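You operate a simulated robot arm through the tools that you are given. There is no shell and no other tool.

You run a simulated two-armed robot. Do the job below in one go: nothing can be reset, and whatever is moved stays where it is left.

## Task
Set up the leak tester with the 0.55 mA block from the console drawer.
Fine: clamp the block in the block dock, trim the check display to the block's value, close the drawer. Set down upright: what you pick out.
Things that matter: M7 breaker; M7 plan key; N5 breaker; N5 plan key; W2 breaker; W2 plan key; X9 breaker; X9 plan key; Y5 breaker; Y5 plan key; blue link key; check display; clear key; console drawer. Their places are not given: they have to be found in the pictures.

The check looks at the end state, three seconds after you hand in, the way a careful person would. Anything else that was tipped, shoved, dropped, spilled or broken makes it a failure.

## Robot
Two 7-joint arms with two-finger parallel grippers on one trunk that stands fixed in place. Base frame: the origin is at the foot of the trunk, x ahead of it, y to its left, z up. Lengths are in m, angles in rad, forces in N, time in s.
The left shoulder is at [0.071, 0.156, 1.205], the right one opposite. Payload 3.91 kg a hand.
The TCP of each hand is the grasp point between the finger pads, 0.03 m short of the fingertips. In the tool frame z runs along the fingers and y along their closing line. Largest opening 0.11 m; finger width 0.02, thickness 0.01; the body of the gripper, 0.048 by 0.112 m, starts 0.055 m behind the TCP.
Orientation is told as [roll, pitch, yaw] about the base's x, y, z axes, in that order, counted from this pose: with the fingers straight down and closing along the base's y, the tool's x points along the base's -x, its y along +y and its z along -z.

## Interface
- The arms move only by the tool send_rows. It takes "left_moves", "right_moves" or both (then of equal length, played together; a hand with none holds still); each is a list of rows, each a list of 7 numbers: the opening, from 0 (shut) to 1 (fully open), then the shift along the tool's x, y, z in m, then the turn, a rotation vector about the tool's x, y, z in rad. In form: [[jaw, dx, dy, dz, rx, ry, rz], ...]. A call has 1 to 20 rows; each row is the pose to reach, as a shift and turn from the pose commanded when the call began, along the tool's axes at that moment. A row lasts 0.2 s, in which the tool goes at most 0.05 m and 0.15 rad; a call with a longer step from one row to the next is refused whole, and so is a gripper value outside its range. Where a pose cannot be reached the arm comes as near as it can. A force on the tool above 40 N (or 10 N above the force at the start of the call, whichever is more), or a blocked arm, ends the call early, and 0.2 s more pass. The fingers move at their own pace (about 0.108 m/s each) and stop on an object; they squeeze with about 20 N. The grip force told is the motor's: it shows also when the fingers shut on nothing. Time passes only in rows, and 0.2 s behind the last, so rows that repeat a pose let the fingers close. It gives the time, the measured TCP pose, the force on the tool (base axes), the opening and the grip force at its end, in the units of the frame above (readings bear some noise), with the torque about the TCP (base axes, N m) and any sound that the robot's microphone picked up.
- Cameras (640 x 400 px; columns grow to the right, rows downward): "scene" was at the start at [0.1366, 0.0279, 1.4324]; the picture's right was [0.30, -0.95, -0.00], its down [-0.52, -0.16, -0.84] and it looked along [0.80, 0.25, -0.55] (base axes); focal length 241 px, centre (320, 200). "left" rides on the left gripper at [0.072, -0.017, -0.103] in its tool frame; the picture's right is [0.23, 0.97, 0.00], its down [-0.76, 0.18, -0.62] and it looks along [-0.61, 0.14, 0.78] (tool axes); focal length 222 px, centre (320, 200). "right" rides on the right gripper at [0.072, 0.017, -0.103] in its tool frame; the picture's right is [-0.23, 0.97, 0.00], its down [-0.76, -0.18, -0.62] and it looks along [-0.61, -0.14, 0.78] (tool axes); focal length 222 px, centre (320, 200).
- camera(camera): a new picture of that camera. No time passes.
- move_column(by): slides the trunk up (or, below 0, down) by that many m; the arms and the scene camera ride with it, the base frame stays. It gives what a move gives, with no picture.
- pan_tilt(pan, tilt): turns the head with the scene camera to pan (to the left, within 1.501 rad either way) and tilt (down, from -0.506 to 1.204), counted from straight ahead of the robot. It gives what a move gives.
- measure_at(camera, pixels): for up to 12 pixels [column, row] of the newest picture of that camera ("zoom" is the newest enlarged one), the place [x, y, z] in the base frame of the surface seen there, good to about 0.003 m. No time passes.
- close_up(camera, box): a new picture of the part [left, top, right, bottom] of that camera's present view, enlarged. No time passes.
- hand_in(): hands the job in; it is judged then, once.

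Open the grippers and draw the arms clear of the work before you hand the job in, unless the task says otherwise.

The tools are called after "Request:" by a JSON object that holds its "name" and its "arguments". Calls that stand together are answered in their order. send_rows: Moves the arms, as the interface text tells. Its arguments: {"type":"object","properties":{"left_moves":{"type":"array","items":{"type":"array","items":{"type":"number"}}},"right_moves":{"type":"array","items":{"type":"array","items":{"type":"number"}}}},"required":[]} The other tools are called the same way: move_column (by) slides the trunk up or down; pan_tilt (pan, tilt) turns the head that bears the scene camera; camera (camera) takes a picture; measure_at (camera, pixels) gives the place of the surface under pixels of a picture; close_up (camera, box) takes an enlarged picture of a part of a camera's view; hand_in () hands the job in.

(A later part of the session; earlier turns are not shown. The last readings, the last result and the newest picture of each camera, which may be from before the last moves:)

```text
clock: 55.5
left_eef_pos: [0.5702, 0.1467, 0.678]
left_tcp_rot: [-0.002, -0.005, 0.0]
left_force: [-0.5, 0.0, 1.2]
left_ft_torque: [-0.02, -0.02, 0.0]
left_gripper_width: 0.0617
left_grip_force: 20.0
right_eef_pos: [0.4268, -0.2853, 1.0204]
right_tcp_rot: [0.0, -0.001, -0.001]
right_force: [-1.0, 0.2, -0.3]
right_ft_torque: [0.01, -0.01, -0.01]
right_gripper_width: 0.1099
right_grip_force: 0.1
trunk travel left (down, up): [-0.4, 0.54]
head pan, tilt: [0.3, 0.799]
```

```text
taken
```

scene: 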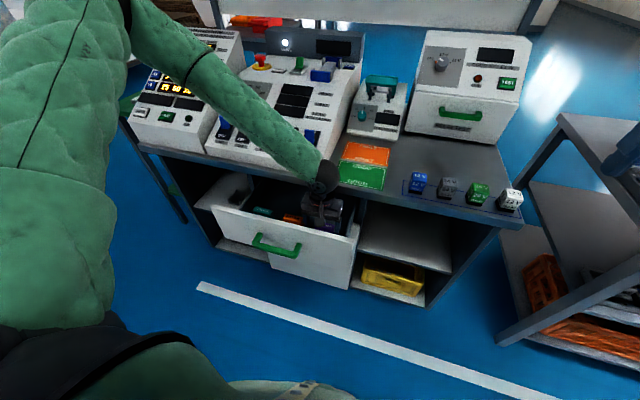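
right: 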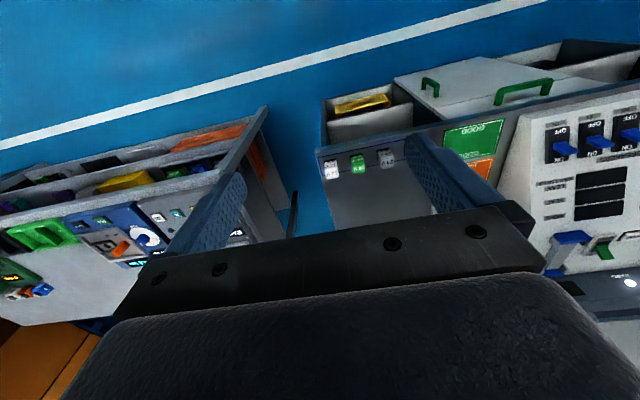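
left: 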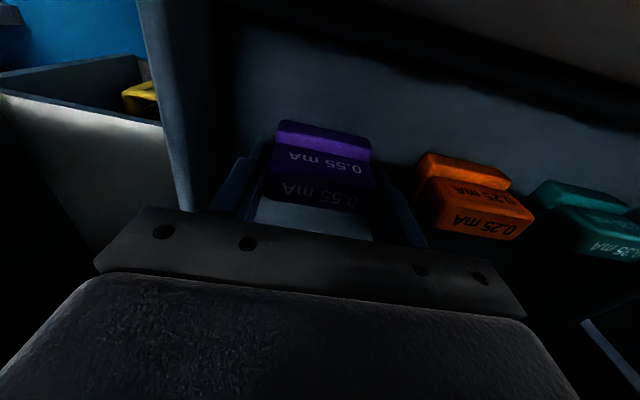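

Gripped at 0.0617 m width with 20 N. Lift straight up, then check.

Request:
{"name": "send_rows", "arguments": {"left_moves": [[0, 0, 0, -0.01, 0, 0, 0], [0, 0, 0, -0.03, 0, 0, 0], [0, 0, 0, -0.06, 0, 0, 0], [0, 0, 0, -0.1, 0, 0, 0], [0, 0, 0, -0.14, 0, 0, 0], [0, 0, 0, -0.18, 0, 0, 0]]}}

Request:
{"name": "move_column", "arguments": {"by": 0.3}}

Request:
{"name": "camera", "arguments": {"camera": "scene"}}

Request:
{"name": "camera", "arguments": {"camera": "left"}}

```text
clock: 56.9
left_eef_pos: [0.5678, 0.1482, 0.8593]
left_tcp_rot: [-0.001, -0.005, -0.002]
left_force: [0.0, -0.3, -1.3]
left_ft_torque: [0.03, 0.0, -0.02]
left_gripper_width: 0.0618
left_grip_force: 20.0
right_eef_pos: [0.4265, -0.2856, 1.021]
right_tcp_rot: [0.0, 0.0, 0.0]
right_force: [-0.8, -0.2, 0.0]
right_ft_torque: [0.03, 0.0, -0.01]
right_gripper_width: 0.1101
right_grip_force: 0.0
trunk travel left (down, up): [-0.4, 0.54]
head pan, tilt: [0.3, 0.799]
```

```text
clock: 59.9
left_eef_pos: [0.5683, 0.1495, 1.1593]
left_tcp_rot: [0.0, -0.005, 0.001]
left_force: [-0.1, 0.6, -1.6]
left_ft_torque: [0.0, -0.02, 0.02]
left_gripper_width: 0.0621
left_grip_force: 20.2
right_eef_pos: [0.4273, -0.2857, 1.3205]
right_tcp_rot: [0.0, 0.002, 0.0]
right_force: [0.7, -0.2, -0.2]
right_ft_torque: [0.0, -0.01, 0.02]
right_gripper_width: 0.1098
right_grip_force: 0.0
trunk travel left (down, up): [-0.7, 0.24]
head pan, tilt: [0.3, 0.799]
```

```text
taken
```

scene: 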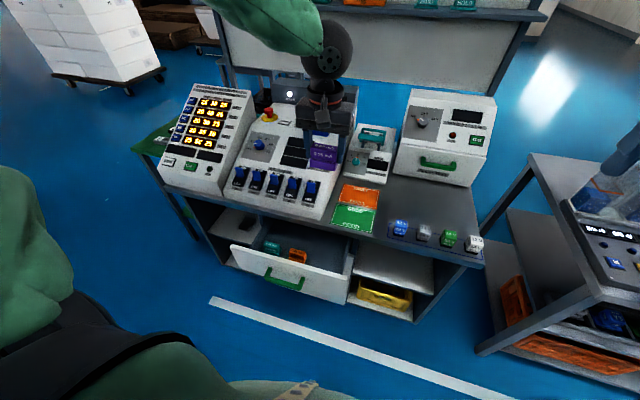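

```text
taken
```

left: 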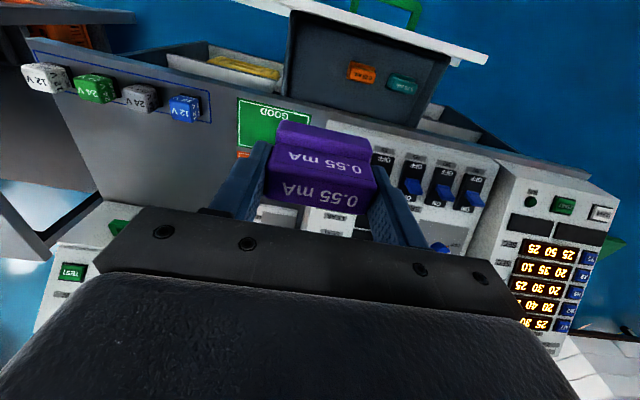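

The block is held securely (bottom ≈0.045 below TCP). I'll carry it over the free bench spot (0.84, −0.04), staying above everything.

Request:
{"name": "send_rows", "arguments": {"left_moves": [[0, -0.03, -0.02, 0, 0, 0, 0], [0, -0.06, -0.04, 0, 0, 0, 0], [0, -0.09, -0.063, 0, 0, 0, 0], [0, -0.12, -0.084, 0, 0, 0, 0], [0, -0.15, -0.105, 0.02, 0, 0, 0], [0, -0.18, -0.126, 0.05, 0, 0, 0], [0, -0.21, -0.147, 0.08, 0, 0, 0], [0, -0.24, -0.168, 0.11, 0, 0, 0], [0, -0.27, -0.189, 0.14, 0, 0, 0], [0, -0.272, -0.189, 0.16, 0, 0, 0]]}}

Request:
{"name": "camera", "arguments": {"camera": "scene"}}

Request:
{"name": "camera", "arguments": {"camera": "left"}}

```text
clock: 62.1
left_eef_pos: [0.751, 0.1097, 1.0627]
left_tcp_rot: [-0.001, -0.006, -0.001]
left_force: [-0.3, 0.5, -1.8]
left_ft_torque: [-0.01, -0.01, -0.01]
left_gripper_width: 0.0616
left_grip_force: 20.0
left hand out of reach, approached as far as the arm can: row 5, 6, 7, 8, 9, 10
right_eef_pos: [0.4276, -0.2857, 1.3208]
right_tcp_rot: [0.0, 0.002, -0.001]
right_force: [0.5, 0.6, 0.2]
right_ft_torque: [0.01, -0.01, -0.01]
right_gripper_width: 0.1104
right_grip_force: 0.0
trunk travel left (down, up): [-0.7, 0.24]
head pan, tilt: [0.3, 0.799]
```

```text
taken
```

scene: 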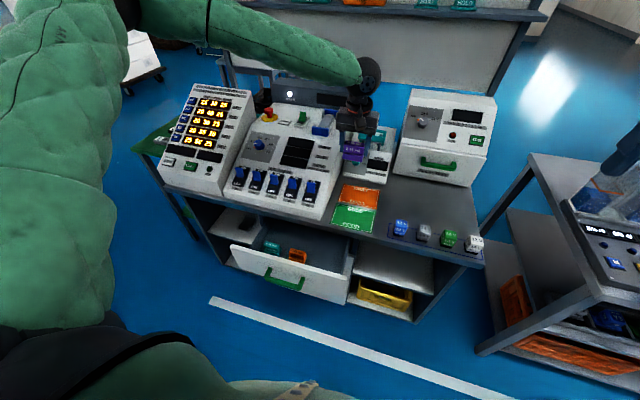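

```text
taken
```

left: 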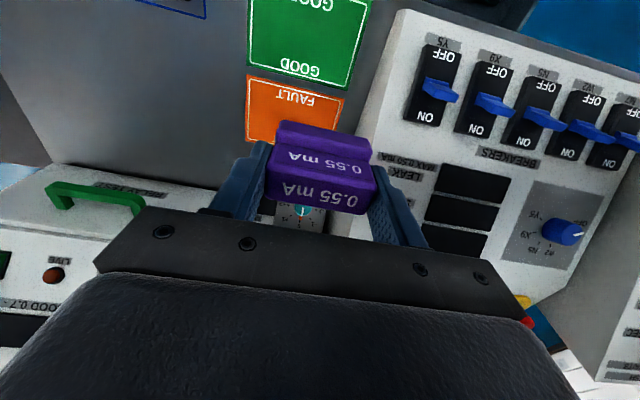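

The left arm can't cross that far right with the hand straight down (stopped at (0.751, 0.110, 1.063)). While in the air I'll test how tilting forward extends the reach toward the dock, after raising the trunk 0.1.

Request:
{"name": "move_column", "arguments": {"by": 0.1}}

Request:
{"name": "send_rows", "arguments": {"left_moves": [[0, 0, 0, 0, 0, -0.14, 0], [0, 0, 0, 0, 0, -0.28, 0], [0, 0, 0, 0, 0, -0.42, 0], [0, 0, 0, 0, 0, -0.56, 0], [0, 0, 0, 0, 0, -0.61, 0]]}}

Request:
{"name": "camera", "arguments": {"camera": "scene"}}

```text
clock: 63.4
left_eef_pos: [0.7498, 0.1084, 1.1639]
left_tcp_rot: [-0.001, -0.006, 0.0]
left_force: [0.0, -0.3, -0.5]
left_ft_torque: [-0.01, -0.01, -0.01]
left_gripper_width: 0.0619
left_grip_force: 20.2
right_eef_pos: [0.428, -0.2856, 1.4202]
right_tcp_rot: [0.0, 0.001, 0.0]
right_force: [0.3, 0.3, 1.3]
right_ft_torque: [-0.03, 0.01, 0.0]
right_gripper_width: 0.1099
right_grip_force: 0.1
trunk travel left (down, up): [-0.8, 0.14]
head pan, tilt: [0.3, 0.799]
```

```text
clock: 64.6
left_eef_pos: [0.7508, 0.1091, 1.1634]
left_tcp_rot: [-0.001, -0.616, 0.002]
left_force: [-0.4, -0.9, -2.1]
left_ft_torque: [0.01, 0.02, 0.01]
left_gripper_width: 0.0618
left_grip_force: 20.3
right_eef_pos: [0.4277, -0.2851, 1.4203]
right_tcp_rot: [0.001, 0.001, 0.002]
right_force: [0.3, 0.2, 0.2]
right_ft_torque: [0.01, -0.03, -0.02]
right_gripper_width: 0.1101
right_grip_force: 0.1
trunk travel left (down, up): [-0.8, 0.14]
head pan, tilt: [0.3, 0.799]
```

```text
taken
```

scene: 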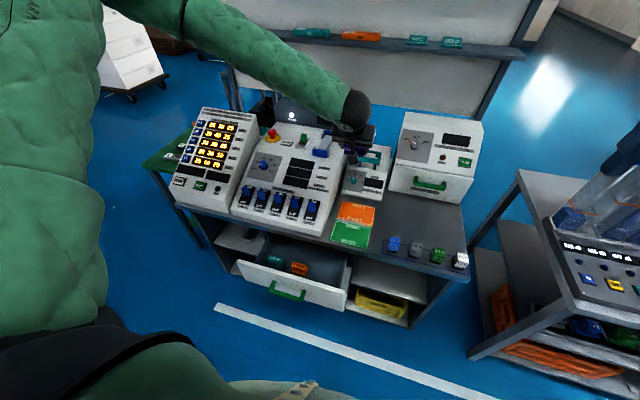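

Tilt of 0.616 rad works. Now test moving forward at this height toward (0.95, 0.08, 1.16).

Request:
{"name": "send_rows", "arguments": {"left_moves": [[0, -0.0326, -0.006, 0.0231, 0, 0, 0], [0, -0.0653, -0.012, 0.0462, 0, 0, 0], [0, -0.0979, -0.018, 0.0694, 0, 0, 0], [0, -0.1306, -0.024, 0.0925, 0, 0, 0], [0, -0.1632, -0.03, 0.1156, 0, 0, 0]]}}

```text
clock: 65.8
left_eef_pos: [0.9039, 0.1426, 1.191]
left_tcp_rot: [-0.003, -0.615, 0.001]
left_force: [-0.1, 0.1, -0.9]
left_ft_torque: [0.01, 0.01, 0.02]
left_gripper_width: 0.0619
left_grip_force: 19.9
left hand out of reach, approached as far as the arm can: row 2, 3, 4, 5
right_eef_pos: [0.4283, -0.2852, 1.4212]
right_tcp_rot: [0.0, 0.002, 0.001]
right_force: [0.2, -0.3, 0.1]
right_ft_torque: [-0.03, 0.01, -0.04]
right_gripper_width: 0.11
right_grip_force: 0.0
trunk travel left (down, up): [-0.8, 0.14]
head pan, tilt: [0.3, 0.799]
```

It stopped at (0.904, 0.143, 1.191). I'll probe with a small slow move in −y and −z to see which direction is really blocked here.

Request:
{"name": "send_rows", "arguments": {"left_moves": [[0, 0, -0.01, 0, 0, 0, 0], [0, 0, -0.02, 0, 0, 0, 0], [0, 0, -0.02, 0, 0, 0, 0]]}}

Request:
{"name": "send_rows", "arguments": {"left_moves": [[0, 0.006, 0, 0.008, 0, 0, 0], [0, 0.012, 0, 0.016, 0, 0, 0], [0, 0.0232, 0, 0.0326, 0, 0, 0]]}}

Request:
{"name": "camera", "arguments": {"camera": "scene"}}

```text
clock: 66.6
left_eef_pos: [0.8942, 0.1318, 1.1966]
left_tcp_rot: [-0.003, -0.616, 0.001]
left_force: [0.3, 0.6, -1.0]
left_ft_torque: [-0.02, 0.04, 0.0]
left_gripper_width: 0.0616
left_grip_force: 19.7
left hand out of reach, approached as far as the arm can: row 1, 2, 3
right_eef_pos: [0.428, -0.2859, 1.4197]
right_tcp_rot: [-0.001, 0.001, 0.001]
right_force: [-0.1, 0.0, 0.1]
right_ft_torque: [-0.02, 0.0, -0.07]
right_gripper_width: 0.1099
right_grip_force: 0.1
trunk travel left (down, up): [-0.8, 0.14]
head pan, tilt: [0.3, 0.799]
```

```text
clock: 67.4
left_eef_pos: [0.8865, 0.1436, 1.1636]
left_tcp_rot: [-0.004, -0.616, 0.0]
left_force: [0.8, 0.6, -2.1]
left_ft_torque: [-0.01, 0.0, -0.03]
left_gripper_width: 0.0617
left_grip_force: 20.5
left hand out of reach, approached as far as the arm can: row 2, 3
right_eef_pos: [0.4285, -0.2852, 1.4206]
right_tcp_rot: [-0.001, 0.002, -0.001]
right_force: [-0.2, 0.2, -0.5]
right_ft_torque: [0.03, 0.02, 0.02]
right_gripper_width: 0.1098
right_grip_force: 0.0
trunk travel left (down, up): [-0.8, 0.14]
head pan, tilt: [0.3, 0.799]
```

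```text
taken
```

scene: 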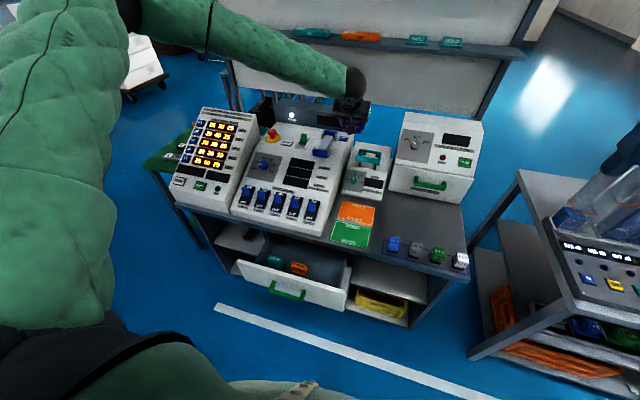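

The blocked direction looks like a wrist limit (wants −x, +y, +z). I'll test whether yawing the hand clockwise by 0.3 rad frees the way to the right.

Request:
{"name": "send_rows", "arguments": {"left_moves": [[0, 0, 0, 0, 0.0865, 0, 0.1225], [0, 0, 0, 0, 0.173, 0, 0.245], [0, 0, -0.03, 0, 0.173, 0, 0.245], [0, 0, -0.06, 0, 0.173, 0, 0.245]]}}

```text
clock: 68.4
left_eef_pos: [0.8742, 0.1018, 1.1729]
left_tcp_rot: [-0.002, -0.618, -0.301]
left_force: [0.6, -0.1, -1.8]
left_ft_torque: [0.03, 0.04, 0.0]
left_gripper_width: 0.0619
left_grip_force: 20.3
left hand out of reach, approached as far as the arm can: row 4
right_eef_pos: [0.4273, -0.2843, 1.4205]
right_tcp_rot: [-0.001, 0.0, -0.002]
right_force: [-0.3, -0.5, -0.1]
right_ft_torque: [0.05, -0.06, 0.0]
right_gripper_width: 0.1099
right_grip_force: 0.1
trunk travel left (down, up): [-0.8, 0.14]
head pan, tilt: [0.3, 0.799]
```

Yawing helps. I want to understand the left arm's posture, so I'll look at it with the head turned left.

Request:
{"name": "pan_tilt", "arguments": {"pan": 0.9, "tilt": 0.35}}

Request:
{"name": "camera", "arguments": {"camera": "scene"}}

Request:
{"name": "measure_at", "arguments": {"camera": "scene", "pixels": [[100, 150], [200, 150], [300, 150], [400, 150], [500, 150], [300, 200], [400, 200], [500, 200], [600, 200], [200, 250], [350, 120], [450, 120]]}}

```text
clock: 69.4
left_eef_pos: [0.875, 0.1014, 1.1726]
left_tcp_rot: [-0.001, -0.617, -0.3]
left_force: [-0.3, 0.3, -0.4]
left_ft_torque: [0.02, 0.01, 0.02]
left_gripper_width: 0.0619
left_grip_force: 19.8
right_eef_pos: [0.4273, -0.2854, 1.4215]
right_tcp_rot: [0.0, 0.0, -0.001]
right_force: [0.4, -0.5, -0.4]
right_ft_torque: [0.02, -0.02, 0.02]
right_gripper_width: 0.11
right_grip_force: 0.0
trunk travel left (down, up): [-0.8, 0.14]
head pan, tilt: [0.901, 0.351]
```

```text
taken
```

scene: 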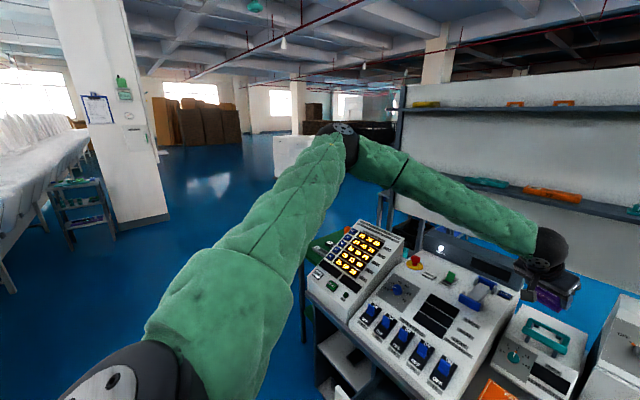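

```text
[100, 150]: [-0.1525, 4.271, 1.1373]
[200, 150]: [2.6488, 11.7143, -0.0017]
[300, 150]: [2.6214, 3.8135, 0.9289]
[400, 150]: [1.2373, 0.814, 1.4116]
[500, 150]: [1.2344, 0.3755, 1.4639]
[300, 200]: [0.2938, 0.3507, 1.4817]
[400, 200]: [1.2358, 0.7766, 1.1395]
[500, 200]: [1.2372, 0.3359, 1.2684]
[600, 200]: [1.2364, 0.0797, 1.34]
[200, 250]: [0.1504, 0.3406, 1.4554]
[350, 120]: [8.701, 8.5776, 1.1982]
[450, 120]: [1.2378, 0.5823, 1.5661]
```

The elbow is up and out front-left (≈(340,140)), forearm to the wrist at (545,250). I'll measure these.

Request:
{"name": "measure_at", "arguments": {"camera": "scene", "pixels": [[335, 150], [320, 170], [345, 135], [380, 160], [420, 180], [470, 208], [520, 235], [545, 245], [555, 255], [550, 295], [130, 380], [170, 320]]}}

Request:
{"name": "close_up", "arguments": {"camera": "scene", "box": [500, 210, 620, 330]}}

```text
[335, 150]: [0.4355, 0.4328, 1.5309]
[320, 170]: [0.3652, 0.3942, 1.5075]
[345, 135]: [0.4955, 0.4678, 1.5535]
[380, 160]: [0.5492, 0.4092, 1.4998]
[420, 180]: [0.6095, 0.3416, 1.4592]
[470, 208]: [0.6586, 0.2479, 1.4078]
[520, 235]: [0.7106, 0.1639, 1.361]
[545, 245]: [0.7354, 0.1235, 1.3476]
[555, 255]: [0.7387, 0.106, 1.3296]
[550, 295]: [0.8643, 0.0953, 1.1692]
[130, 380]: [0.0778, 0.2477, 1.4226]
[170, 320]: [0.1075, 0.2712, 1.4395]
```

```text
3.33 times, centred on (560, 270) of scene
```

zoom: 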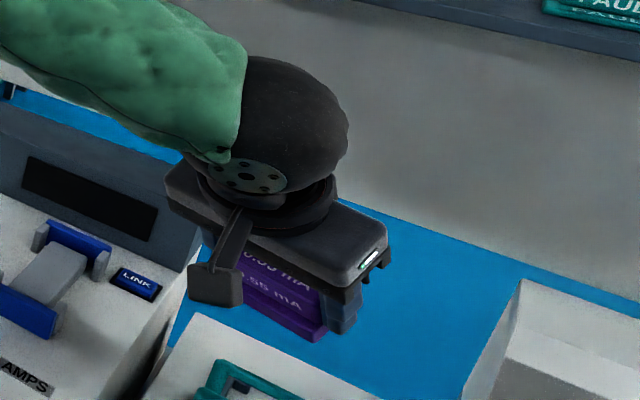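

The elbow sits at about (0.39, 0.29, 0.165) relative to the shoulder whenever the arm stalls, which suggests a shoulder limit or a slowly converging solver. I'll check by re-commanding a small −y/+x move repeatedly.

Request:
{"name": "send_rows", "arguments": {"left_moves": [[0, 0, -0.02, 0, 0, 0, 0], [0, 0, -0.04, 0, 0, 0, 0], [0, 0, -0.04, 0, 0, 0, 0], [0, 0, -0.04, 0, 0, 0, 0], [0, 0, -0.04, 0, 0, 0, 0], [0, 0, -0.04, 0, 0, 0, 0], [0, 0, -0.04, 0, 0, 0, 0], [0, 0, -0.04, 0, 0, 0, 0]]}}

Request:
{"name": "camera", "arguments": {"camera": "scene"}}

Request:
{"name": "measure_at", "arguments": {"camera": "scene", "pixels": [[335, 150], [345, 135], [350, 130], [380, 160], [555, 255]]}}

```text
clock: 71.2
left_eef_pos: [0.8518, 0.0806, 1.1815]
left_tcp_rot: [-0.001, -0.616, -0.3]
left_force: [0.0, -0.4, -0.7]
left_ft_torque: [0.02, 0.01, 0.04]
left_gripper_width: 0.0619
left_grip_force: 20.1
left hand out of reach, approached as far as the arm can: row 1, 2, 3, 4, 5, 6, 7, 8
right_eef_pos: [0.427, -0.2855, 1.42]
right_tcp_rot: [0.001, 0.001, 0.0]
right_force: [0.0, 0.1, -0.3]
right_ft_torque: [-0.04, 0.02, 0.01]
right_gripper_width: 0.11
right_grip_force: 0.1
trunk travel left (down, up): [-0.8, 0.14]
head pan, tilt: [0.901, 0.351]
```

```text
taken
```

scene: 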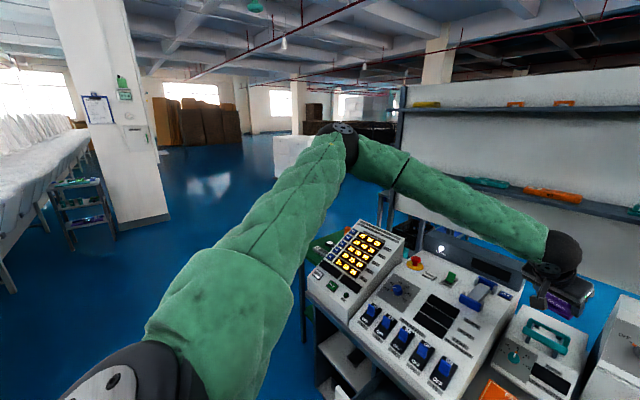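

```text
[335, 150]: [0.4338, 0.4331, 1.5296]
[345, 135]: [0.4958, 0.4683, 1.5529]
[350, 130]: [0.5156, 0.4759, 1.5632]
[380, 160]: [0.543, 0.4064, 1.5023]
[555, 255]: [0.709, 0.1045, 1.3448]
```

The upper arm stays frozen, so the elbow is locked in a corner of its range with this arm posture. I'll try changing the posture: raise the trunk, return the hand to yaw 0/straight down, and move left, watching the elbow.

Request:
{"name": "move_column", "arguments": {"by": 0.13}}

Request:
{"name": "send_rows", "arguments": {"left_moves": [[0, 0.0, 0.02, -0.02, -0.0865, 0, -0.1225], [0, 0.02, 0.05, -0.04, -0.173, 0, -0.245], [0, 0.04, 0.08, -0.06, -0.173, 0, -0.245]]}}

Request:
{"name": "send_rows", "arguments": {"left_moves": [[0, 0.0, 0.03, 0, 0, 0.14, 0], [0, 0.0, 0.06, 0, 0, 0.28, 0], [0, 0.0, 0.09, 0, 0, 0.42, 0], [0, 0.0, 0.12, 0, 0, 0.56, 0], [0, 0.0, 0.15, 0, 0, 0.616, 0], [0, 0.0, 0.19, 0, 0, 0.616, 0]]}}

Request:
{"name": "camera", "arguments": {"camera": "scene"}}

```text
clock: 72.8
left_eef_pos: [0.8517, 0.0821, 1.3107]
left_tcp_rot: [-0.002, -0.616, -0.301]
left_force: [-0.2, -0.1, -1.6]
left_ft_torque: [-0.02, 0.03, -0.01]
left_gripper_width: 0.062
left_grip_force: 20.4
right_eef_pos: [0.4273, -0.2851, 1.5506]
right_tcp_rot: [-0.001, 0.001, 0.0]
right_force: [0.4, 0.4, -0.6]
right_ft_torque: [-0.04, 0.0, -0.02]
right_gripper_width: 0.11
right_grip_force: 0.0
trunk travel left (down, up): [-0.93, 0.01]
head pan, tilt: [0.901, 0.351]
```

```text
clock: 73.6
left_eef_pos: [0.81, 0.1809, 1.3374]
left_tcp_rot: [-0.006, -0.619, 0.002]
left_force: [0.9, 0.1, -2.0]
left_ft_torque: [0.0, 0.01, -0.03]
left_gripper_width: 0.0617
left_grip_force: 20.0
right_eef_pos: [0.4262, -0.2839, 1.551]
right_tcp_rot: [-0.002, 0.0, -0.002]
right_force: [-0.4, 0.1, -0.2]
right_ft_torque: [0.02, 0.01, 0.0]
right_gripper_width: 0.1101
right_grip_force: 0.0
trunk travel left (down, up): [-0.93, 0.01]
head pan, tilt: [0.901, 0.351]
```

```text
clock: 75.0
left_eef_pos: [0.8099, 0.3705, 1.3364]
left_tcp_rot: [-0.002, 0.0, -0.002]
left_force: [0.1, 0.7, -0.8]
left_ft_torque: [-0.01, 0.04, 0.01]
left_gripper_width: 0.0618
left_grip_force: 19.9
right_eef_pos: [0.426, -0.2834, 1.5511]
right_tcp_rot: [-0.002, 0.0, -0.002]
right_force: [-0.1, 0.9, -0.7]
right_ft_torque: [0.0, 0.01, 0.01]
right_gripper_width: 0.11
right_grip_force: 0.0
trunk travel left (down, up): [-0.93, 0.01]
head pan, tilt: [0.901, 0.351]
```

```text
taken
```

scene: 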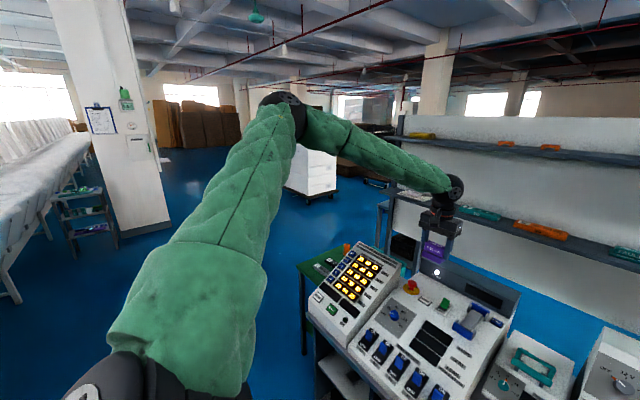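

Now the hand is at (0.81, 0.37, 1.336), elbow moved left/up. I'll lower the hand 0.16 m here to see whether the elbow can drop.

Request:
{"name": "measure_at", "arguments": {"camera": "scene", "pixels": [[280, 120], [290, 110], [270, 140], [330, 130], [445, 185]]}}

Request:
{"name": "send_rows", "arguments": {"left_moves": [[0, 0, 0, 0.04, 0, 0, 0], [0, 0, 0, 0.08, 0, 0, 0], [0, 0, 0, 0.12, 0, 0, 0], [0, 0, 0, 0.16, 0, 0, 0]]}}

Request:
{"name": "camera", "arguments": {"camera": "scene"}}

```text
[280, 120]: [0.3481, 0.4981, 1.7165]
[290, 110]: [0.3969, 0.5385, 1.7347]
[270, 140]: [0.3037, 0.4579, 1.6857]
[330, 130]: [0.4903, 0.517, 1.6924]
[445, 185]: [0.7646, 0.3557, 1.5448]
```

```text
clock: 76.0
left_eef_pos: [0.8119, 0.3689, 1.1748]
left_tcp_rot: [-0.001, -0.001, -0.001]
left_force: [0.1, 0.5, -1.2]
left_ft_torque: [-0.02, 0.02, -0.01]
left_gripper_width: 0.0616
left_grip_force: 20.4
right_eef_pos: [0.4301, -0.2863, 1.551]
right_tcp_rot: [-0.001, 0.001, 0.0]
right_force: [0.7, 0.2, -0.3]
right_ft_torque: [0.01, 0.01, 0.03]
right_gripper_width: 0.11
right_grip_force: 0.0
trunk travel left (down, up): [-0.93, 0.01]
head pan, tilt: [0.901, 0.351]
```

```text
taken
```

scene: 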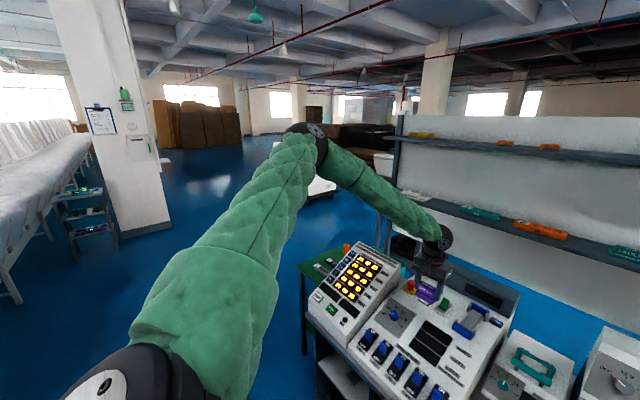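

Reachable, and the elbow came down. I'll measure the elbow and then probe further forward at this y.

Request:
{"name": "measure_at", "arguments": {"camera": "scene", "pixels": [[300, 155], [312, 142], [290, 175], [350, 165], [430, 230]]}}

Request:
{"name": "send_rows", "arguments": {"left_moves": [[0, -0.03, 0, 0, 0, 0, 0], [0, -0.06, 0, 0, 0, 0, 0], [0, -0.09, 0, 0, 0, 0, 0]]}}

Request:
{"name": "camera", "arguments": {"camera": "scene"}}

```text
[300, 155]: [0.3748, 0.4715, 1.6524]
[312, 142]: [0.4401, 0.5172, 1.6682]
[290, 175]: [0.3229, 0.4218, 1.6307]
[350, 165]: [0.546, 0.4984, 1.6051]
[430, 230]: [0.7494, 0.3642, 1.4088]
```

```text
clock: 76.8
left_eef_pos: [0.8996, 0.3714, 1.1781]
left_tcp_rot: [-0.003, 0.001, 0.0]
left_force: [-1.0, 0.0, -1.3]
left_ft_torque: [0.01, 0.02, 0.0]
left_gripper_width: 0.0617
left_grip_force: 19.9
right_eef_pos: [0.4289, -0.286, 1.5498]
right_tcp_rot: [0.001, 0.002, 0.0]
right_force: [0.1, -0.1, -0.3]
right_ft_torque: [0.02, 0.03, 0.0]
right_gripper_width: 0.1099
right_grip_force: 0.0
trunk travel left (down, up): [-0.93, 0.01]
head pan, tilt: [0.901, 0.351]
```

```text
taken
```

scene: 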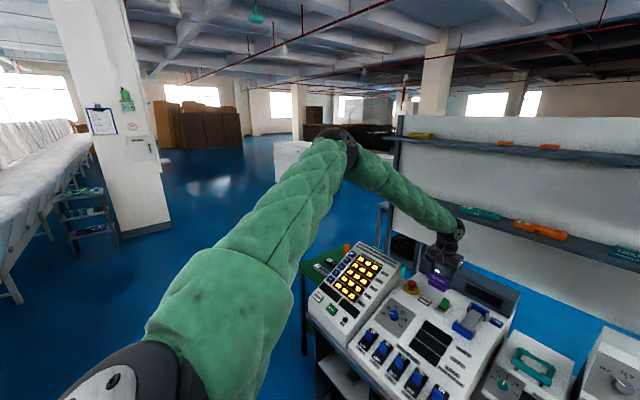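

Elbow is now near the same place as when it stalled before. I'll push forward a bit more to see whether it stalls here.

Request:
{"name": "send_rows", "arguments": {"left_moves": [[0, -0.02, 0, 0, 0, 0, 0], [0, -0.04, 0, 0, 0, 0, 0], [0, -0.06, 0, 0, 0, 0, 0]]}}

Request:
{"name": "camera", "arguments": {"camera": "scene"}}

Request:
{"name": "measure_at", "arguments": {"camera": "scene", "pixels": [[335, 150], [345, 135], [355, 140], [380, 165], [450, 230]]}}

```text
clock: 77.6
left_eef_pos: [0.9162, 0.3794, 1.1991]
left_tcp_rot: [-0.002, -0.002, -0.001]
left_force: [-0.9, 0.0, -0.7]
left_ft_torque: [-0.05, 0.01, 0.01]
left_gripper_width: 0.0619
left_grip_force: 20.2
left hand out of reach, approached as far as the arm can: row 1, 2, 3
right_eef_pos: [0.4268, -0.2857, 1.551]
right_tcp_rot: [-0.001, 0.0, 0.001]
right_force: [0.9, -0.3, 0.4]
right_ft_torque: [-0.01, -0.01, -0.01]
right_gripper_width: 0.1102
right_grip_force: 0.1
trunk travel left (down, up): [-0.93, 0.01]
head pan, tilt: [0.901, 0.351]
```

```text
taken
```

scene: 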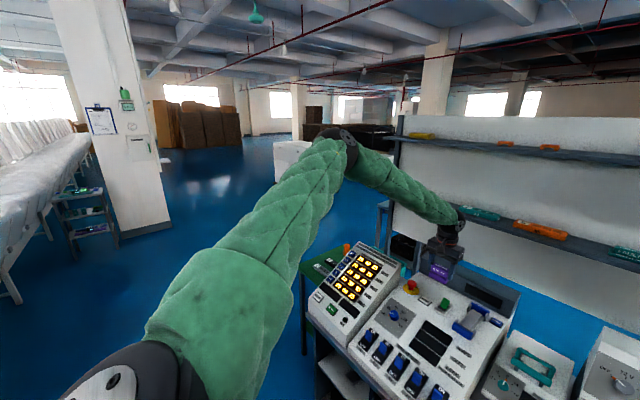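

```text
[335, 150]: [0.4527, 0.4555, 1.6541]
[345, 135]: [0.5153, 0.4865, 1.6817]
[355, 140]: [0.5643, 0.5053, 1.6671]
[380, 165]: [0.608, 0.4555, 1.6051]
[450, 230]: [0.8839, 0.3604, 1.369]
```

The stalls all fit one fixed elbow position (≈(0.42, 0.38, 0.19) from the shoulder), i.e. the shoulder is in a corner of its range; from there the dock at x≈1.07 is out of the left hand's reach. Let me look at the right arm's posture — it may be able to reach better.

Request:
{"name": "pan_tilt", "arguments": {"pan": -0.9, "tilt": 0.3}}

Request:
{"name": "camera", "arguments": {"camera": "scene"}}

```text
clock: 79.4
left_eef_pos: [0.9168, 0.3805, 1.1991]
left_tcp_rot: [-0.004, -0.001, 0.001]
left_force: [0.1, 0.9, -1.7]
left_ft_torque: [0.05, 0.02, 0.01]
left_gripper_width: 0.0618
left_grip_force: 20.0
right_eef_pos: [0.4276, -0.2861, 1.5494]
right_tcp_rot: [0.0, 0.003, 0.001]
right_force: [0.9, 1.0, -1.3]
right_ft_torque: [0.0, -0.02, 0.02]
right_gripper_width: 0.1098
right_grip_force: 0.0
trunk travel left (down, up): [-0.93, 0.01]
head pan, tilt: [-0.901, 0.3]
```

```text
taken
```

scene: 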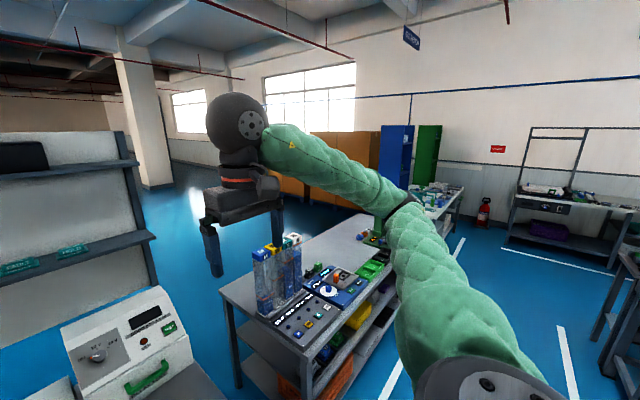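

The right arm's elbow is much lower (≈(405,205)). I'll measure it.

Request:
{"name": "measure_at", "arguments": {"camera": "scene", "pixels": [[405, 205], [415, 215], [395, 190], [440, 280], [300, 150], [240, 120], [470, 370]]}}

```text
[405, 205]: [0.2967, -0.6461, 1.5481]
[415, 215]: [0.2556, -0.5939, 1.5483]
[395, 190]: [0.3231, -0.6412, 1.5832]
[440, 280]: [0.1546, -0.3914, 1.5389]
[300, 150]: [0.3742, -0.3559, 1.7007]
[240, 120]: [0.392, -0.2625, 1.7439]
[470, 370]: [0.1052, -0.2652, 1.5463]
```

The right elbow sits lower (el ≈7°, az ≈−65°), so the right arm has a different posture. I'll probe how far the right hand (empty) can reach forward over the bench, staying high.

Request:
{"name": "send_rows", "arguments": {"right_moves": [[1, -0.04, 0.01, 0.02, 0, 0, 0], [1, -0.08, 0.02, 0.04, 0, 0, 0], [1, -0.12, 0.03, 0.06, 0, 0, 0], [1, -0.16, 0.04, 0.08, 0, 0, 0], [1, -0.2, 0.05, 0.1, 0, 0, 0], [1, -0.24, 0.06, 0.12, 0, 0, 0], [1, -0.28, 0.07, 0.14, 0, 0, 0], [1, -0.32, 0.08, 0.16, 0, 0, 0], [1, -0.36, 0.09, 0.18, 0, 0, 0], [1, -0.4, 0.1, 0.2, 0, 0, 0]]}}

Request:
{"name": "camera", "arguments": {"camera": "scene"}}

```text
clock: 81.6
left_eef_pos: [0.9191, 0.3806, 1.1967]
left_tcp_rot: [-0.004, 0.001, -0.001]
left_force: [-0.7, 0.3, -1.4]
left_ft_torque: [0.02, 0.02, 0.03]
left_gripper_width: 0.0618
left_grip_force: 20.4
right_eef_pos: [0.8296, -0.1846, 1.3478]
right_tcp_rot: [-0.003, 0.001, -0.003]
right_force: [0.1, 0.0, -0.4]
right_ft_torque: [0.02, 0.02, 0.02]
right_gripper_width: 0.1098
right_grip_force: 0.1
trunk travel left (down, up): [-0.93, 0.01]
head pan, tilt: [-0.901, 0.3]
```

```text
taken
```

scene: 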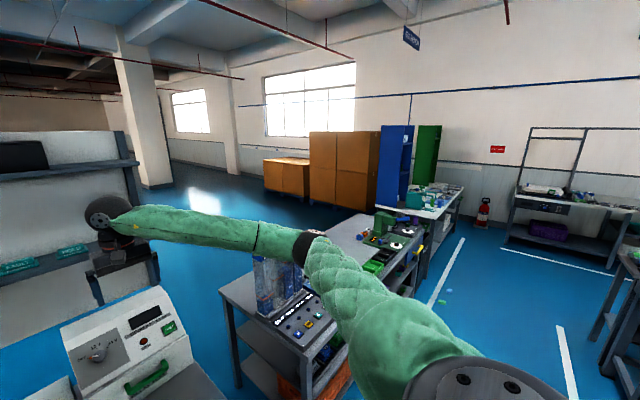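

The right arm reaches (0.83, −0.185, 1.348) easily with its elbow low. I'll measure its elbow and continue probing toward the tester, lower and to the left.

Request:
{"name": "measure_at", "arguments": {"camera": "scene", "pixels": [[300, 250], [310, 262], [290, 240], [345, 300], [200, 225], [110, 215]]}}

Request:
{"name": "send_rows", "arguments": {"right_moves": [[1, 0, 0.03, 0.03, 0, 0, 0], [1, 0, 0.06, 0.06, 0, 0, 0], [1, 0, 0.09, 0.09, 0, 0, 0], [1, 0, 0.12, 0.12, 0, 0, 0]]}}

Request:
{"name": "camera", "arguments": {"camera": "scene"}}

```text
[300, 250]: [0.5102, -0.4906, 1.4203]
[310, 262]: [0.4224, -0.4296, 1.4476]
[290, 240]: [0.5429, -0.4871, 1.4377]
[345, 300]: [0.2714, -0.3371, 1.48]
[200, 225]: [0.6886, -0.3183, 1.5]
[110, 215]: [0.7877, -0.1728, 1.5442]
```

```text
clock: 82.6
left_eef_pos: [0.9179, 0.381, 1.1976]
left_tcp_rot: [-0.005, 0.0, -0.001]
left_force: [-0.1, 0.1, -1.0]
left_ft_torque: [-0.02, 0.0, -0.02]
left_gripper_width: 0.0616
left_grip_force: 19.9
right_eef_pos: [0.8284, -0.0649, 1.2277]
right_tcp_rot: [0.0, 0.002, 0.0]
right_force: [-0.5, 0.2, -0.1]
right_ft_torque: [-0.02, 0.01, 0.02]
right_gripper_width: 0.1101
right_grip_force: 0.1
trunk travel left (down, up): [-0.93, 0.01]
head pan, tilt: [-0.901, 0.3]
```

```text
taken
```

scene: 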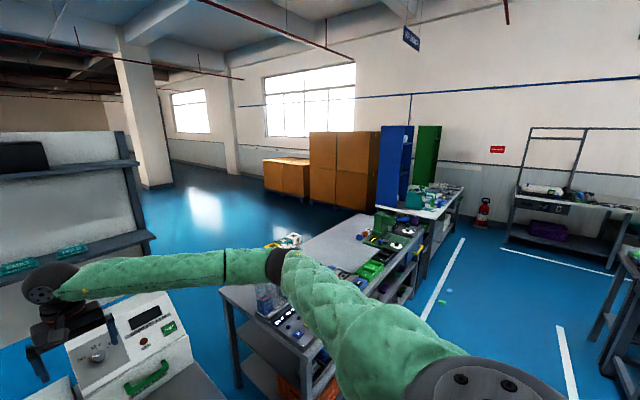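

The right arm is in a far better posture, so the right hand should do the docking. I'll probe its reach to the dock with the empty hand: first over to y≈0.077 in front of the lever, then forward above it.

Request:
{"name": "send_rows", "arguments": {"right_moves": [[1, 0, 0.04, 0.02, 0, 0, 0], [1, 0, 0.08, 0.04, 0, 0, 0], [1, 0, 0.12, 0.06, 0, 0, 0], [1, 0, 0.142, 0.09, 0, 0, 0], [1, 0, 0.142, 0.12, 0, 0, 0]]}}

Request:
{"name": "pan_tilt", "arguments": {"pan": 0.0, "tilt": 0.6}}

Request:
{"name": "camera", "arguments": {"camera": "scene"}}

```text
clock: 83.8
left_eef_pos: [0.917, 0.3809, 1.1982]
left_tcp_rot: [-0.002, 0.0, 0.001]
left_force: [-0.3, 0.3, -1.4]
left_ft_torque: [0.01, 0.0, 0.02]
left_gripper_width: 0.062
left_grip_force: 20.4
right_eef_pos: [0.8276, 0.0774, 1.1096]
right_tcp_rot: [0.001, 0.001, 0.0]
right_force: [-0.1, -0.1, -0.2]
right_ft_torque: [0.01, -0.03, -0.02]
right_gripper_width: 0.1101
right_grip_force: 0.1
trunk travel left (down, up): [-0.93, 0.01]
head pan, tilt: [-0.901, 0.3]
```

```text
clock: 85.0
left_eef_pos: [0.9172, 0.3802, 1.1992]
left_tcp_rot: [-0.002, 0.001, 0.0]
left_force: [0.6, -0.1, -1.5]
left_ft_torque: [-0.02, 0.0, 0.03]
left_gripper_width: 0.0619
left_grip_force: 20.0
right_eef_pos: [0.8268, 0.0771, 1.111]
right_tcp_rot: [0.0, 0.001, 0.0]
right_force: [0.3, -0.1, 0.6]
right_ft_torque: [-0.01, -0.01, 0.03]
right_gripper_width: 0.1099
right_grip_force: 0.0
trunk travel left (down, up): [-0.93, 0.01]
head pan, tilt: [0.0, 0.6]
```

```text
taken
```

scene: 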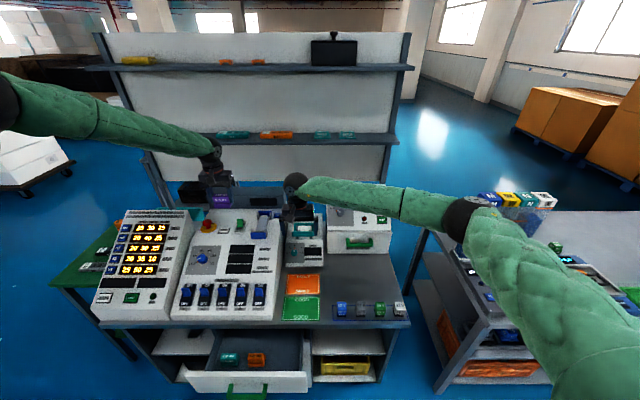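

Right hand reached (0.827, 0.077, 1.11) with no trouble. Continue forward above the lever toward x≈1.05 at z≈1.07.

Request:
{"name": "send_rows", "arguments": {"right_moves": [[1, -0.04, 0, 0.02, 0, 0, 0], [1, -0.08, 0, 0.04, 0, 0, 0], [1, -0.12, 0, 0.04, 0, 0, 0], [1, -0.16, 0, 0.04, 0, 0, 0], [1, -0.2, 0, 0.04, 0, 0, 0], [1, -0.23, 0, 0.04, 0, 0, 0]]}}

Request:
{"name": "camera", "arguments": {"camera": "scene"}}

Request:
{"name": "camera", "arguments": {"camera": "right"}}

```text
clock: 86.4
left_eef_pos: [0.9157, 0.3817, 1.1985]
left_tcp_rot: [-0.003, 0.0, 0.001]
left_force: [-0.9, 0.6, -1.0]
left_ft_torque: [0.01, -0.01, 0.01]
left_gripper_width: 0.062
left_grip_force: 20.4
right_eef_pos: [1.0357, 0.0811, 1.0692]
right_tcp_rot: [0.001, 0.002, 0.007]
right_force: [-0.6, 1.3, -0.7]
right_ft_torque: [0.01, 0.04, 0.01]
right_gripper_width: 0.1101
right_grip_force: 0.1
right hand out of reach, approached as far as the arm can: row 6
trunk travel left (down, up): [-0.93, 0.01]
head pan, tilt: [0.0, 0.6]
```

```text
taken
```

scene: 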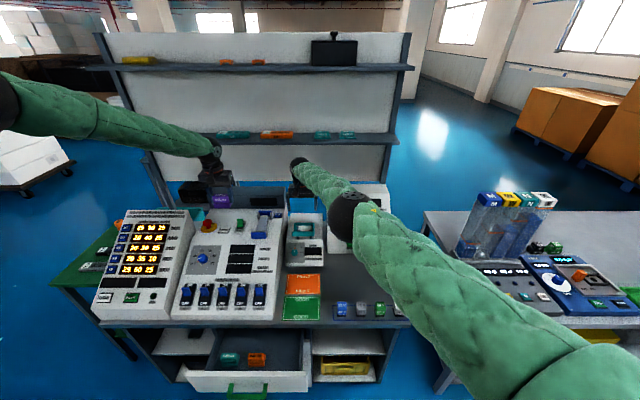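

```text
taken
```

right: 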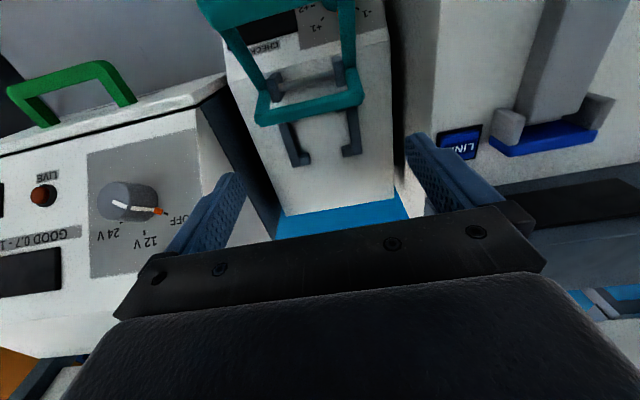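

The right hand reaches x≈1.036 straight down and its camera gives a superb view of the dock: two dark C-shaped side rails behind the lever. Zoom in and measure.

Request:
{"name": "close_up", "arguments": {"camera": "right", "box": [240, 40, 400, 200]}}

Request:
{"name": "close_up", "arguments": {"camera": "right", "box": [260, 90, 380, 175]}}

Request:
{"name": "measure_at", "arguments": {"camera": "zoom", "pixels": [[160, 215], [185, 290], [210, 375], [480, 170], [495, 250], [490, 320], [330, 220], [330, 300], [160, 60], [430, 60], [330, 110], [460, 330]]}}

```text
2.50 times, centred on (320, 120) of right
```

zoom: 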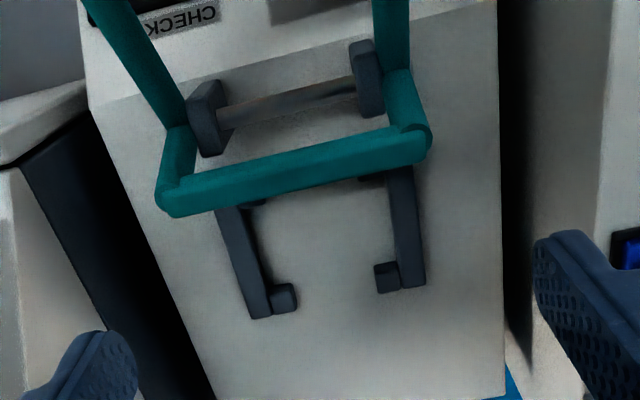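

```text
4.71 times, centred on (320, 132) of right
```

zoom: 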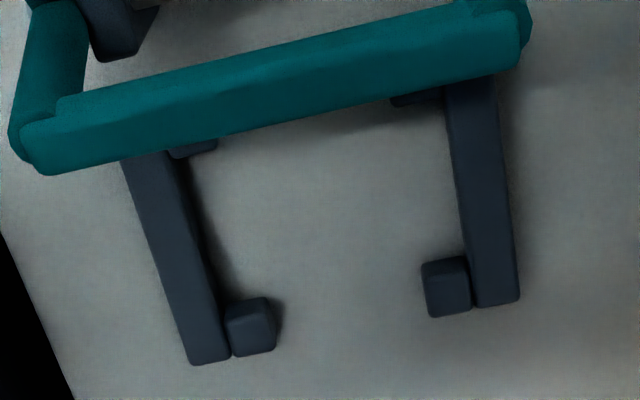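

```text
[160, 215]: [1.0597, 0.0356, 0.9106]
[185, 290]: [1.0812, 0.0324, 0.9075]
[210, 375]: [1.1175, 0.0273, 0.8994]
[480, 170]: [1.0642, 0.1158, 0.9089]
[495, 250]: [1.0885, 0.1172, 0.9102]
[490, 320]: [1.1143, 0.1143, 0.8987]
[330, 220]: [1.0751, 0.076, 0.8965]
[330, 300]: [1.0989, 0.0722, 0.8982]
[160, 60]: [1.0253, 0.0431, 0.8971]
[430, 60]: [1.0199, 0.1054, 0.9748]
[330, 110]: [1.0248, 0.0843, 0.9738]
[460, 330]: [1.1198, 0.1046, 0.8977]
```

Measure the corner bumps (zoom (250,325), (447,287), (193,150), (415,98)) and rail edges to get the pocket exactly.

Request:
{"name": "measure_at", "arguments": {"camera": "zoom", "pixels": [[250, 325], [250, 303], [447, 287], [447, 262], [205, 148], [430, 97], [240, 300], [270, 310], [425, 270], [210, 358], [515, 295], [400, 100]]}}

Request:
{"name": "measure_at", "arguments": {"camera": "right", "pixels": [[310, 155], [337, 149], [296, 125], [346, 112], [300, 165], [355, 155], [303, 105], [290, 92], [333, 70], [310, 76], [265, 120], [345, 95]]}}

```text
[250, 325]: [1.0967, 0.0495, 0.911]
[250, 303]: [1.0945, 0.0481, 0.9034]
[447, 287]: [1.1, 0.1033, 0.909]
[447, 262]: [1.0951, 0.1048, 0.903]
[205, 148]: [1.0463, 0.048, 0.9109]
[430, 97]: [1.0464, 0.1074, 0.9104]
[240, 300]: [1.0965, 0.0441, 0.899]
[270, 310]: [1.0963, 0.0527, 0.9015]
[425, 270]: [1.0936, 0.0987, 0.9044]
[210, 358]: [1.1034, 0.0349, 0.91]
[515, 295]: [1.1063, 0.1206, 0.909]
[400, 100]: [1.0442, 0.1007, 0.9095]
```

```text
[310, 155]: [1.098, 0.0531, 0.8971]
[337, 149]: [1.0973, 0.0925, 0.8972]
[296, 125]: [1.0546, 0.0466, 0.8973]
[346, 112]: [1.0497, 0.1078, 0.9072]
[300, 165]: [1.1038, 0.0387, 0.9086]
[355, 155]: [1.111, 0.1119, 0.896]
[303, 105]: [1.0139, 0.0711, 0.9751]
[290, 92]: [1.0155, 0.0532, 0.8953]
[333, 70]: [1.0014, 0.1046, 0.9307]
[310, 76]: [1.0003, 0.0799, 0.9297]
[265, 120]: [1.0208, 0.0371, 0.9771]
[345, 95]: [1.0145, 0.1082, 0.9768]
```

Dock pocket: x 1.047–1.0945, y 0.042–0.111, floor z 0.897, rails up to 0.910; the lever's rear bar top is 0.977. The right hand will dock the block with ~15° tilt. First I back the right hand out over the lever and park it.

Request:
{"name": "send_rows", "arguments": {"right_moves": [[1, 0.04, 0, 0, 0, 0, 0], [1, 0.08, 0, -0.01, 0, 0, 0], [1, 0.12, 0, -0.02, 0, 0, 0], [1, 0.16, 0, -0.04, 0, 0, 0], [1, 0.2, -0.02, -0.06, 0, 0, 0], [1, 0.23, -0.05, -0.08, 0, 0, 0], [1, 0.26, -0.08, -0.1, 0, 0, 0], [1, 0.29, -0.11, -0.12, 0, 0, 0], [1, 0.32, -0.14, -0.14, 0, 0, 0], [1, 0.35, -0.17, -0.16, 0, 0, 0], [1, 0.38, -0.2, -0.18, 0, 0, 0], [1, 0.41, -0.23, -0.2, 0, 0, 0], [1, 0.44, -0.26, -0.22, 0, 0, 0], [1, 0.47, -0.29, -0.24, 0, 0, 0], [1, 0.5, -0.32, -0.26, 0, 0, 0], [1, 0.53, -0.34, -0.29, 0, 0, 0], [1, 0.55, -0.36, -0.32, 0, 0, 0], [1, 0.57, -0.36, -0.35, 0, 0, 0]]}}

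Request:
{"name": "send_rows", "arguments": {"left_moves": [[0, 0.03, -0.02, -0.03, 0, 0, 0], [0, 0.06, -0.04, -0.06, 0, 0, 0], [0, 0.09, -0.06, -0.09, 0, 0, 0], [0, 0.12, -0.08, -0.12, 0, 0, 0], [0, 0.15, -0.1, -0.14, 0, 0, 0], [0, 0.18, -0.12, -0.16, 0, 0, 0], [0, 0.21, -0.14, -0.18, 0, 0, 0], [0, 0.24, -0.17, -0.2, 0, 0, 0], [0, 0.27, -0.2, -0.21, 0, 0, 0]]}}

Request:
{"name": "camera", "arguments": {"camera": "scene"}}

```text
clock: 90.2
left_eef_pos: [0.9168, 0.3804, 1.1985]
left_tcp_rot: [0.0, 0.001, -0.003]
left_force: [-0.3, 0.1, -0.9]
left_ft_torque: [-0.01, 0.0, 0.0]
left_gripper_width: 0.0619
left_grip_force: 19.9
right_eef_pos: [0.4675, -0.2841, 1.4211]
right_tcp_rot: [-0.001, 0.002, 0.001]
right_force: [0.2, -1.1, 0.3]
right_ft_torque: [0.0, 0.0, 0.01]
right_gripper_width: 0.1098
right_grip_force: 0.1
trunk travel left (down, up): [-0.93, 0.01]
head pan, tilt: [0.0, 0.6]
```

```text
clock: 92.2
left_eef_pos: [0.6465, 0.1777, 1.4113]
left_tcp_rot: [0.001, -0.001, 0.0]
left_force: [-0.5, 0.0, -1.1]
left_ft_torque: [0.01, -0.01, 0.02]
left_gripper_width: 0.0615
left_grip_force: 20.0
right_eef_pos: [0.4676, -0.2864, 1.4192]
right_tcp_rot: [0.001, -0.001, 0.0]
right_force: [-0.7, -0.3, -1.1]
right_ft_torque: [-0.02, 0.0, -0.02]
right_gripper_width: 0.1101
right_grip_force: 0.2
trunk travel left (down, up): [-0.93, 0.01]
head pan, tilt: [0.0, 0.6]
```

```text
taken
```

scene: 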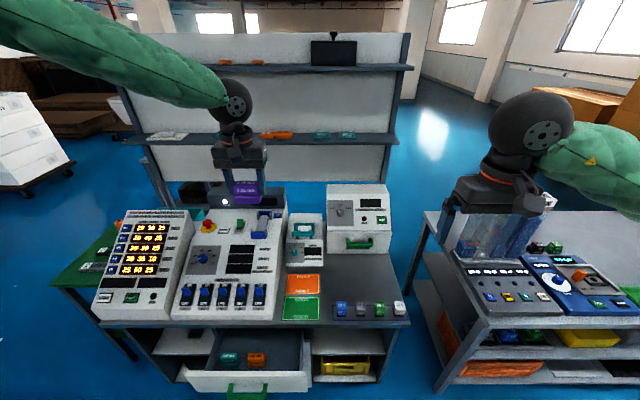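

Both hands are clear. Lower the trunk by 0.4 (left hand → z≈1.01, right → z≈1.02, in front of/above the bench).

Request:
{"name": "move_column", "arguments": {"by": -0.4}}

Request:
{"name": "camera", "arguments": {"camera": "scene"}}

```text
clock: 96.0
left_eef_pos: [0.6474, 0.1805, 1.0104]
left_tcp_rot: [-0.001, 0.002, 0.0]
left_force: [0.4, -0.3, -1.9]
left_ft_torque: [0.0, -0.01, 0.01]
left_gripper_width: 0.0621
left_grip_force: 20.1
right_eef_pos: [0.4673, -0.2842, 1.0199]
right_tcp_rot: [-0.001, 0.002, 0.001]
right_force: [0.6, 0.4, 0.4]
right_ft_torque: [0.01, -0.02, -0.01]
right_gripper_width: 0.1099
right_grip_force: 0.1
trunk travel left (down, up): [-0.53, 0.41]
head pan, tilt: [0.0, 0.6]
```

```text
taken
```

scene: 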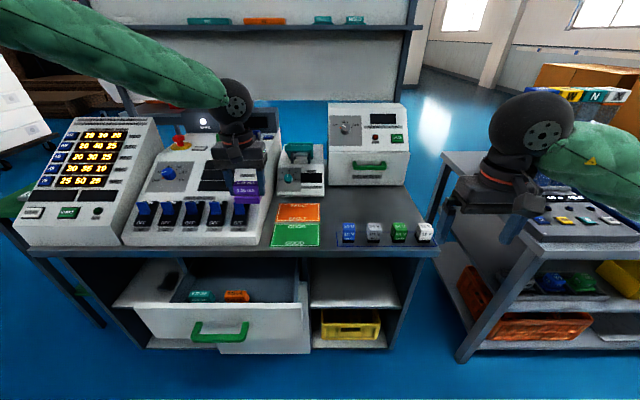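

Next: left hand to above the GOOD card at about (0.70, 0.08), then lower the trunk 0.12 so it can reach down.

Request:
{"name": "send_rows", "arguments": {"left_moves": [[0, -0.018, -0.034, 0, 0, 0, 0], [0, -0.036, -0.068, 0, 0, 0, 0], [0, -0.053, -0.1, 0, 0, 0, 0]]}}

Request:
{"name": "move_column", "arguments": {"by": -0.12}}

Request:
{"name": "camera", "arguments": {"camera": "left"}}

Request:
{"name": "camera", "arguments": {"camera": "scene"}}

```text
clock: 96.8
left_eef_pos: [0.7017, 0.0804, 1.0103]
left_tcp_rot: [-0.002, 0.003, 0.001]
left_force: [-0.2, 0.3, -1.8]
left_ft_torque: [0.02, 0.04, 0.01]
left_gripper_width: 0.0619
left_grip_force: 19.8
right_eef_pos: [0.4697, -0.2836, 1.0195]
right_tcp_rot: [0.001, 0.003, 0.001]
right_force: [-0.1, -0.5, 0.4]
right_ft_torque: [0.02, 0.06, 0.02]
right_gripper_width: 0.1102
right_grip_force: 0.1
trunk travel left (down, up): [-0.53, 0.41]
head pan, tilt: [0.0, 0.6]
```

```text
clock: 98.3
left_eef_pos: [0.6992, 0.0807, 0.8925]
left_tcp_rot: [-0.003, -0.001, 0.0]
left_force: [-0.4, 0.3, -1.5]
left_ft_torque: [0.0, 0.03, 0.02]
left_gripper_width: 0.0618
left_grip_force: 20.0
right_eef_pos: [0.4682, -0.2848, 0.9004]
right_tcp_rot: [0.0, 0.0, 0.0]
right_force: [0.1, 0.0, -0.1]
right_ft_torque: [0.01, -0.02, 0.02]
right_gripper_width: 0.1099
right_grip_force: 0.1
trunk travel left (down, up): [-0.41, 0.53]
head pan, tilt: [0.0, 0.6]
```

```text
taken
```

left: 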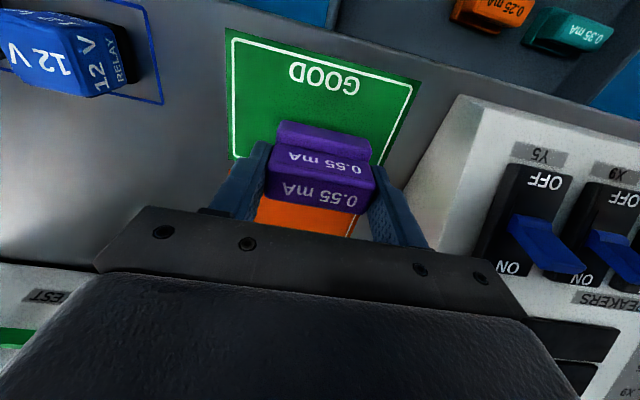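

```text
taken
```

scene: 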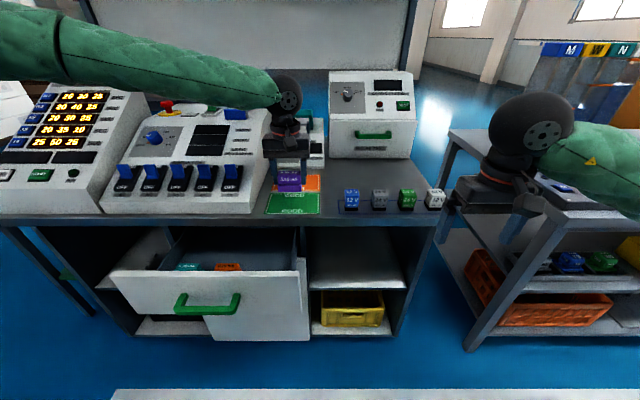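

Block bottom is about 0.05 above the mat. Lower gently.

Request:
{"name": "send_rows", "arguments": {"left_moves": [[0, 0, 0, 0.025, 0, 0, 0], [0, 0, 0, 0.04, 0, 0, 0], [0, 0, 0, 0.045, 0, 0, 0]]}}

Request:
{"name": "close_up", "arguments": {"camera": "scene", "box": [250, 130, 340, 220]}}

```text
clock: 99.1
left_eef_pos: [0.7002, 0.0814, 0.8453]
left_tcp_rot: [-0.002, 0.0, -0.001]
left_force: [0.2, 0.8, -0.4]
left_ft_torque: [0.03, 0.01, -0.01]
left_gripper_width: 0.0618
left_grip_force: 19.8
right_eef_pos: [0.4691, -0.2845, 0.9006]
right_tcp_rot: [0.0, 0.002, -0.001]
right_force: [-0.1, -0.8, -0.5]
right_ft_torque: [0.01, -0.01, 0.0]
right_gripper_width: 0.11
right_grip_force: 0.0
trunk travel left (down, up): [-0.41, 0.53]
head pan, tilt: [0.0, 0.6]
```

```text
4.44 times, centred on (295, 175) of scene
```

zoom: 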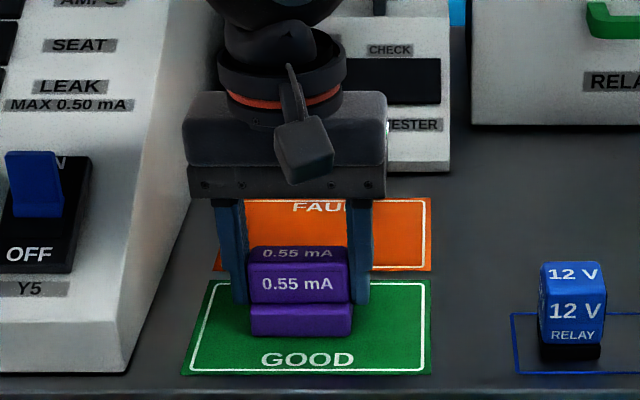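

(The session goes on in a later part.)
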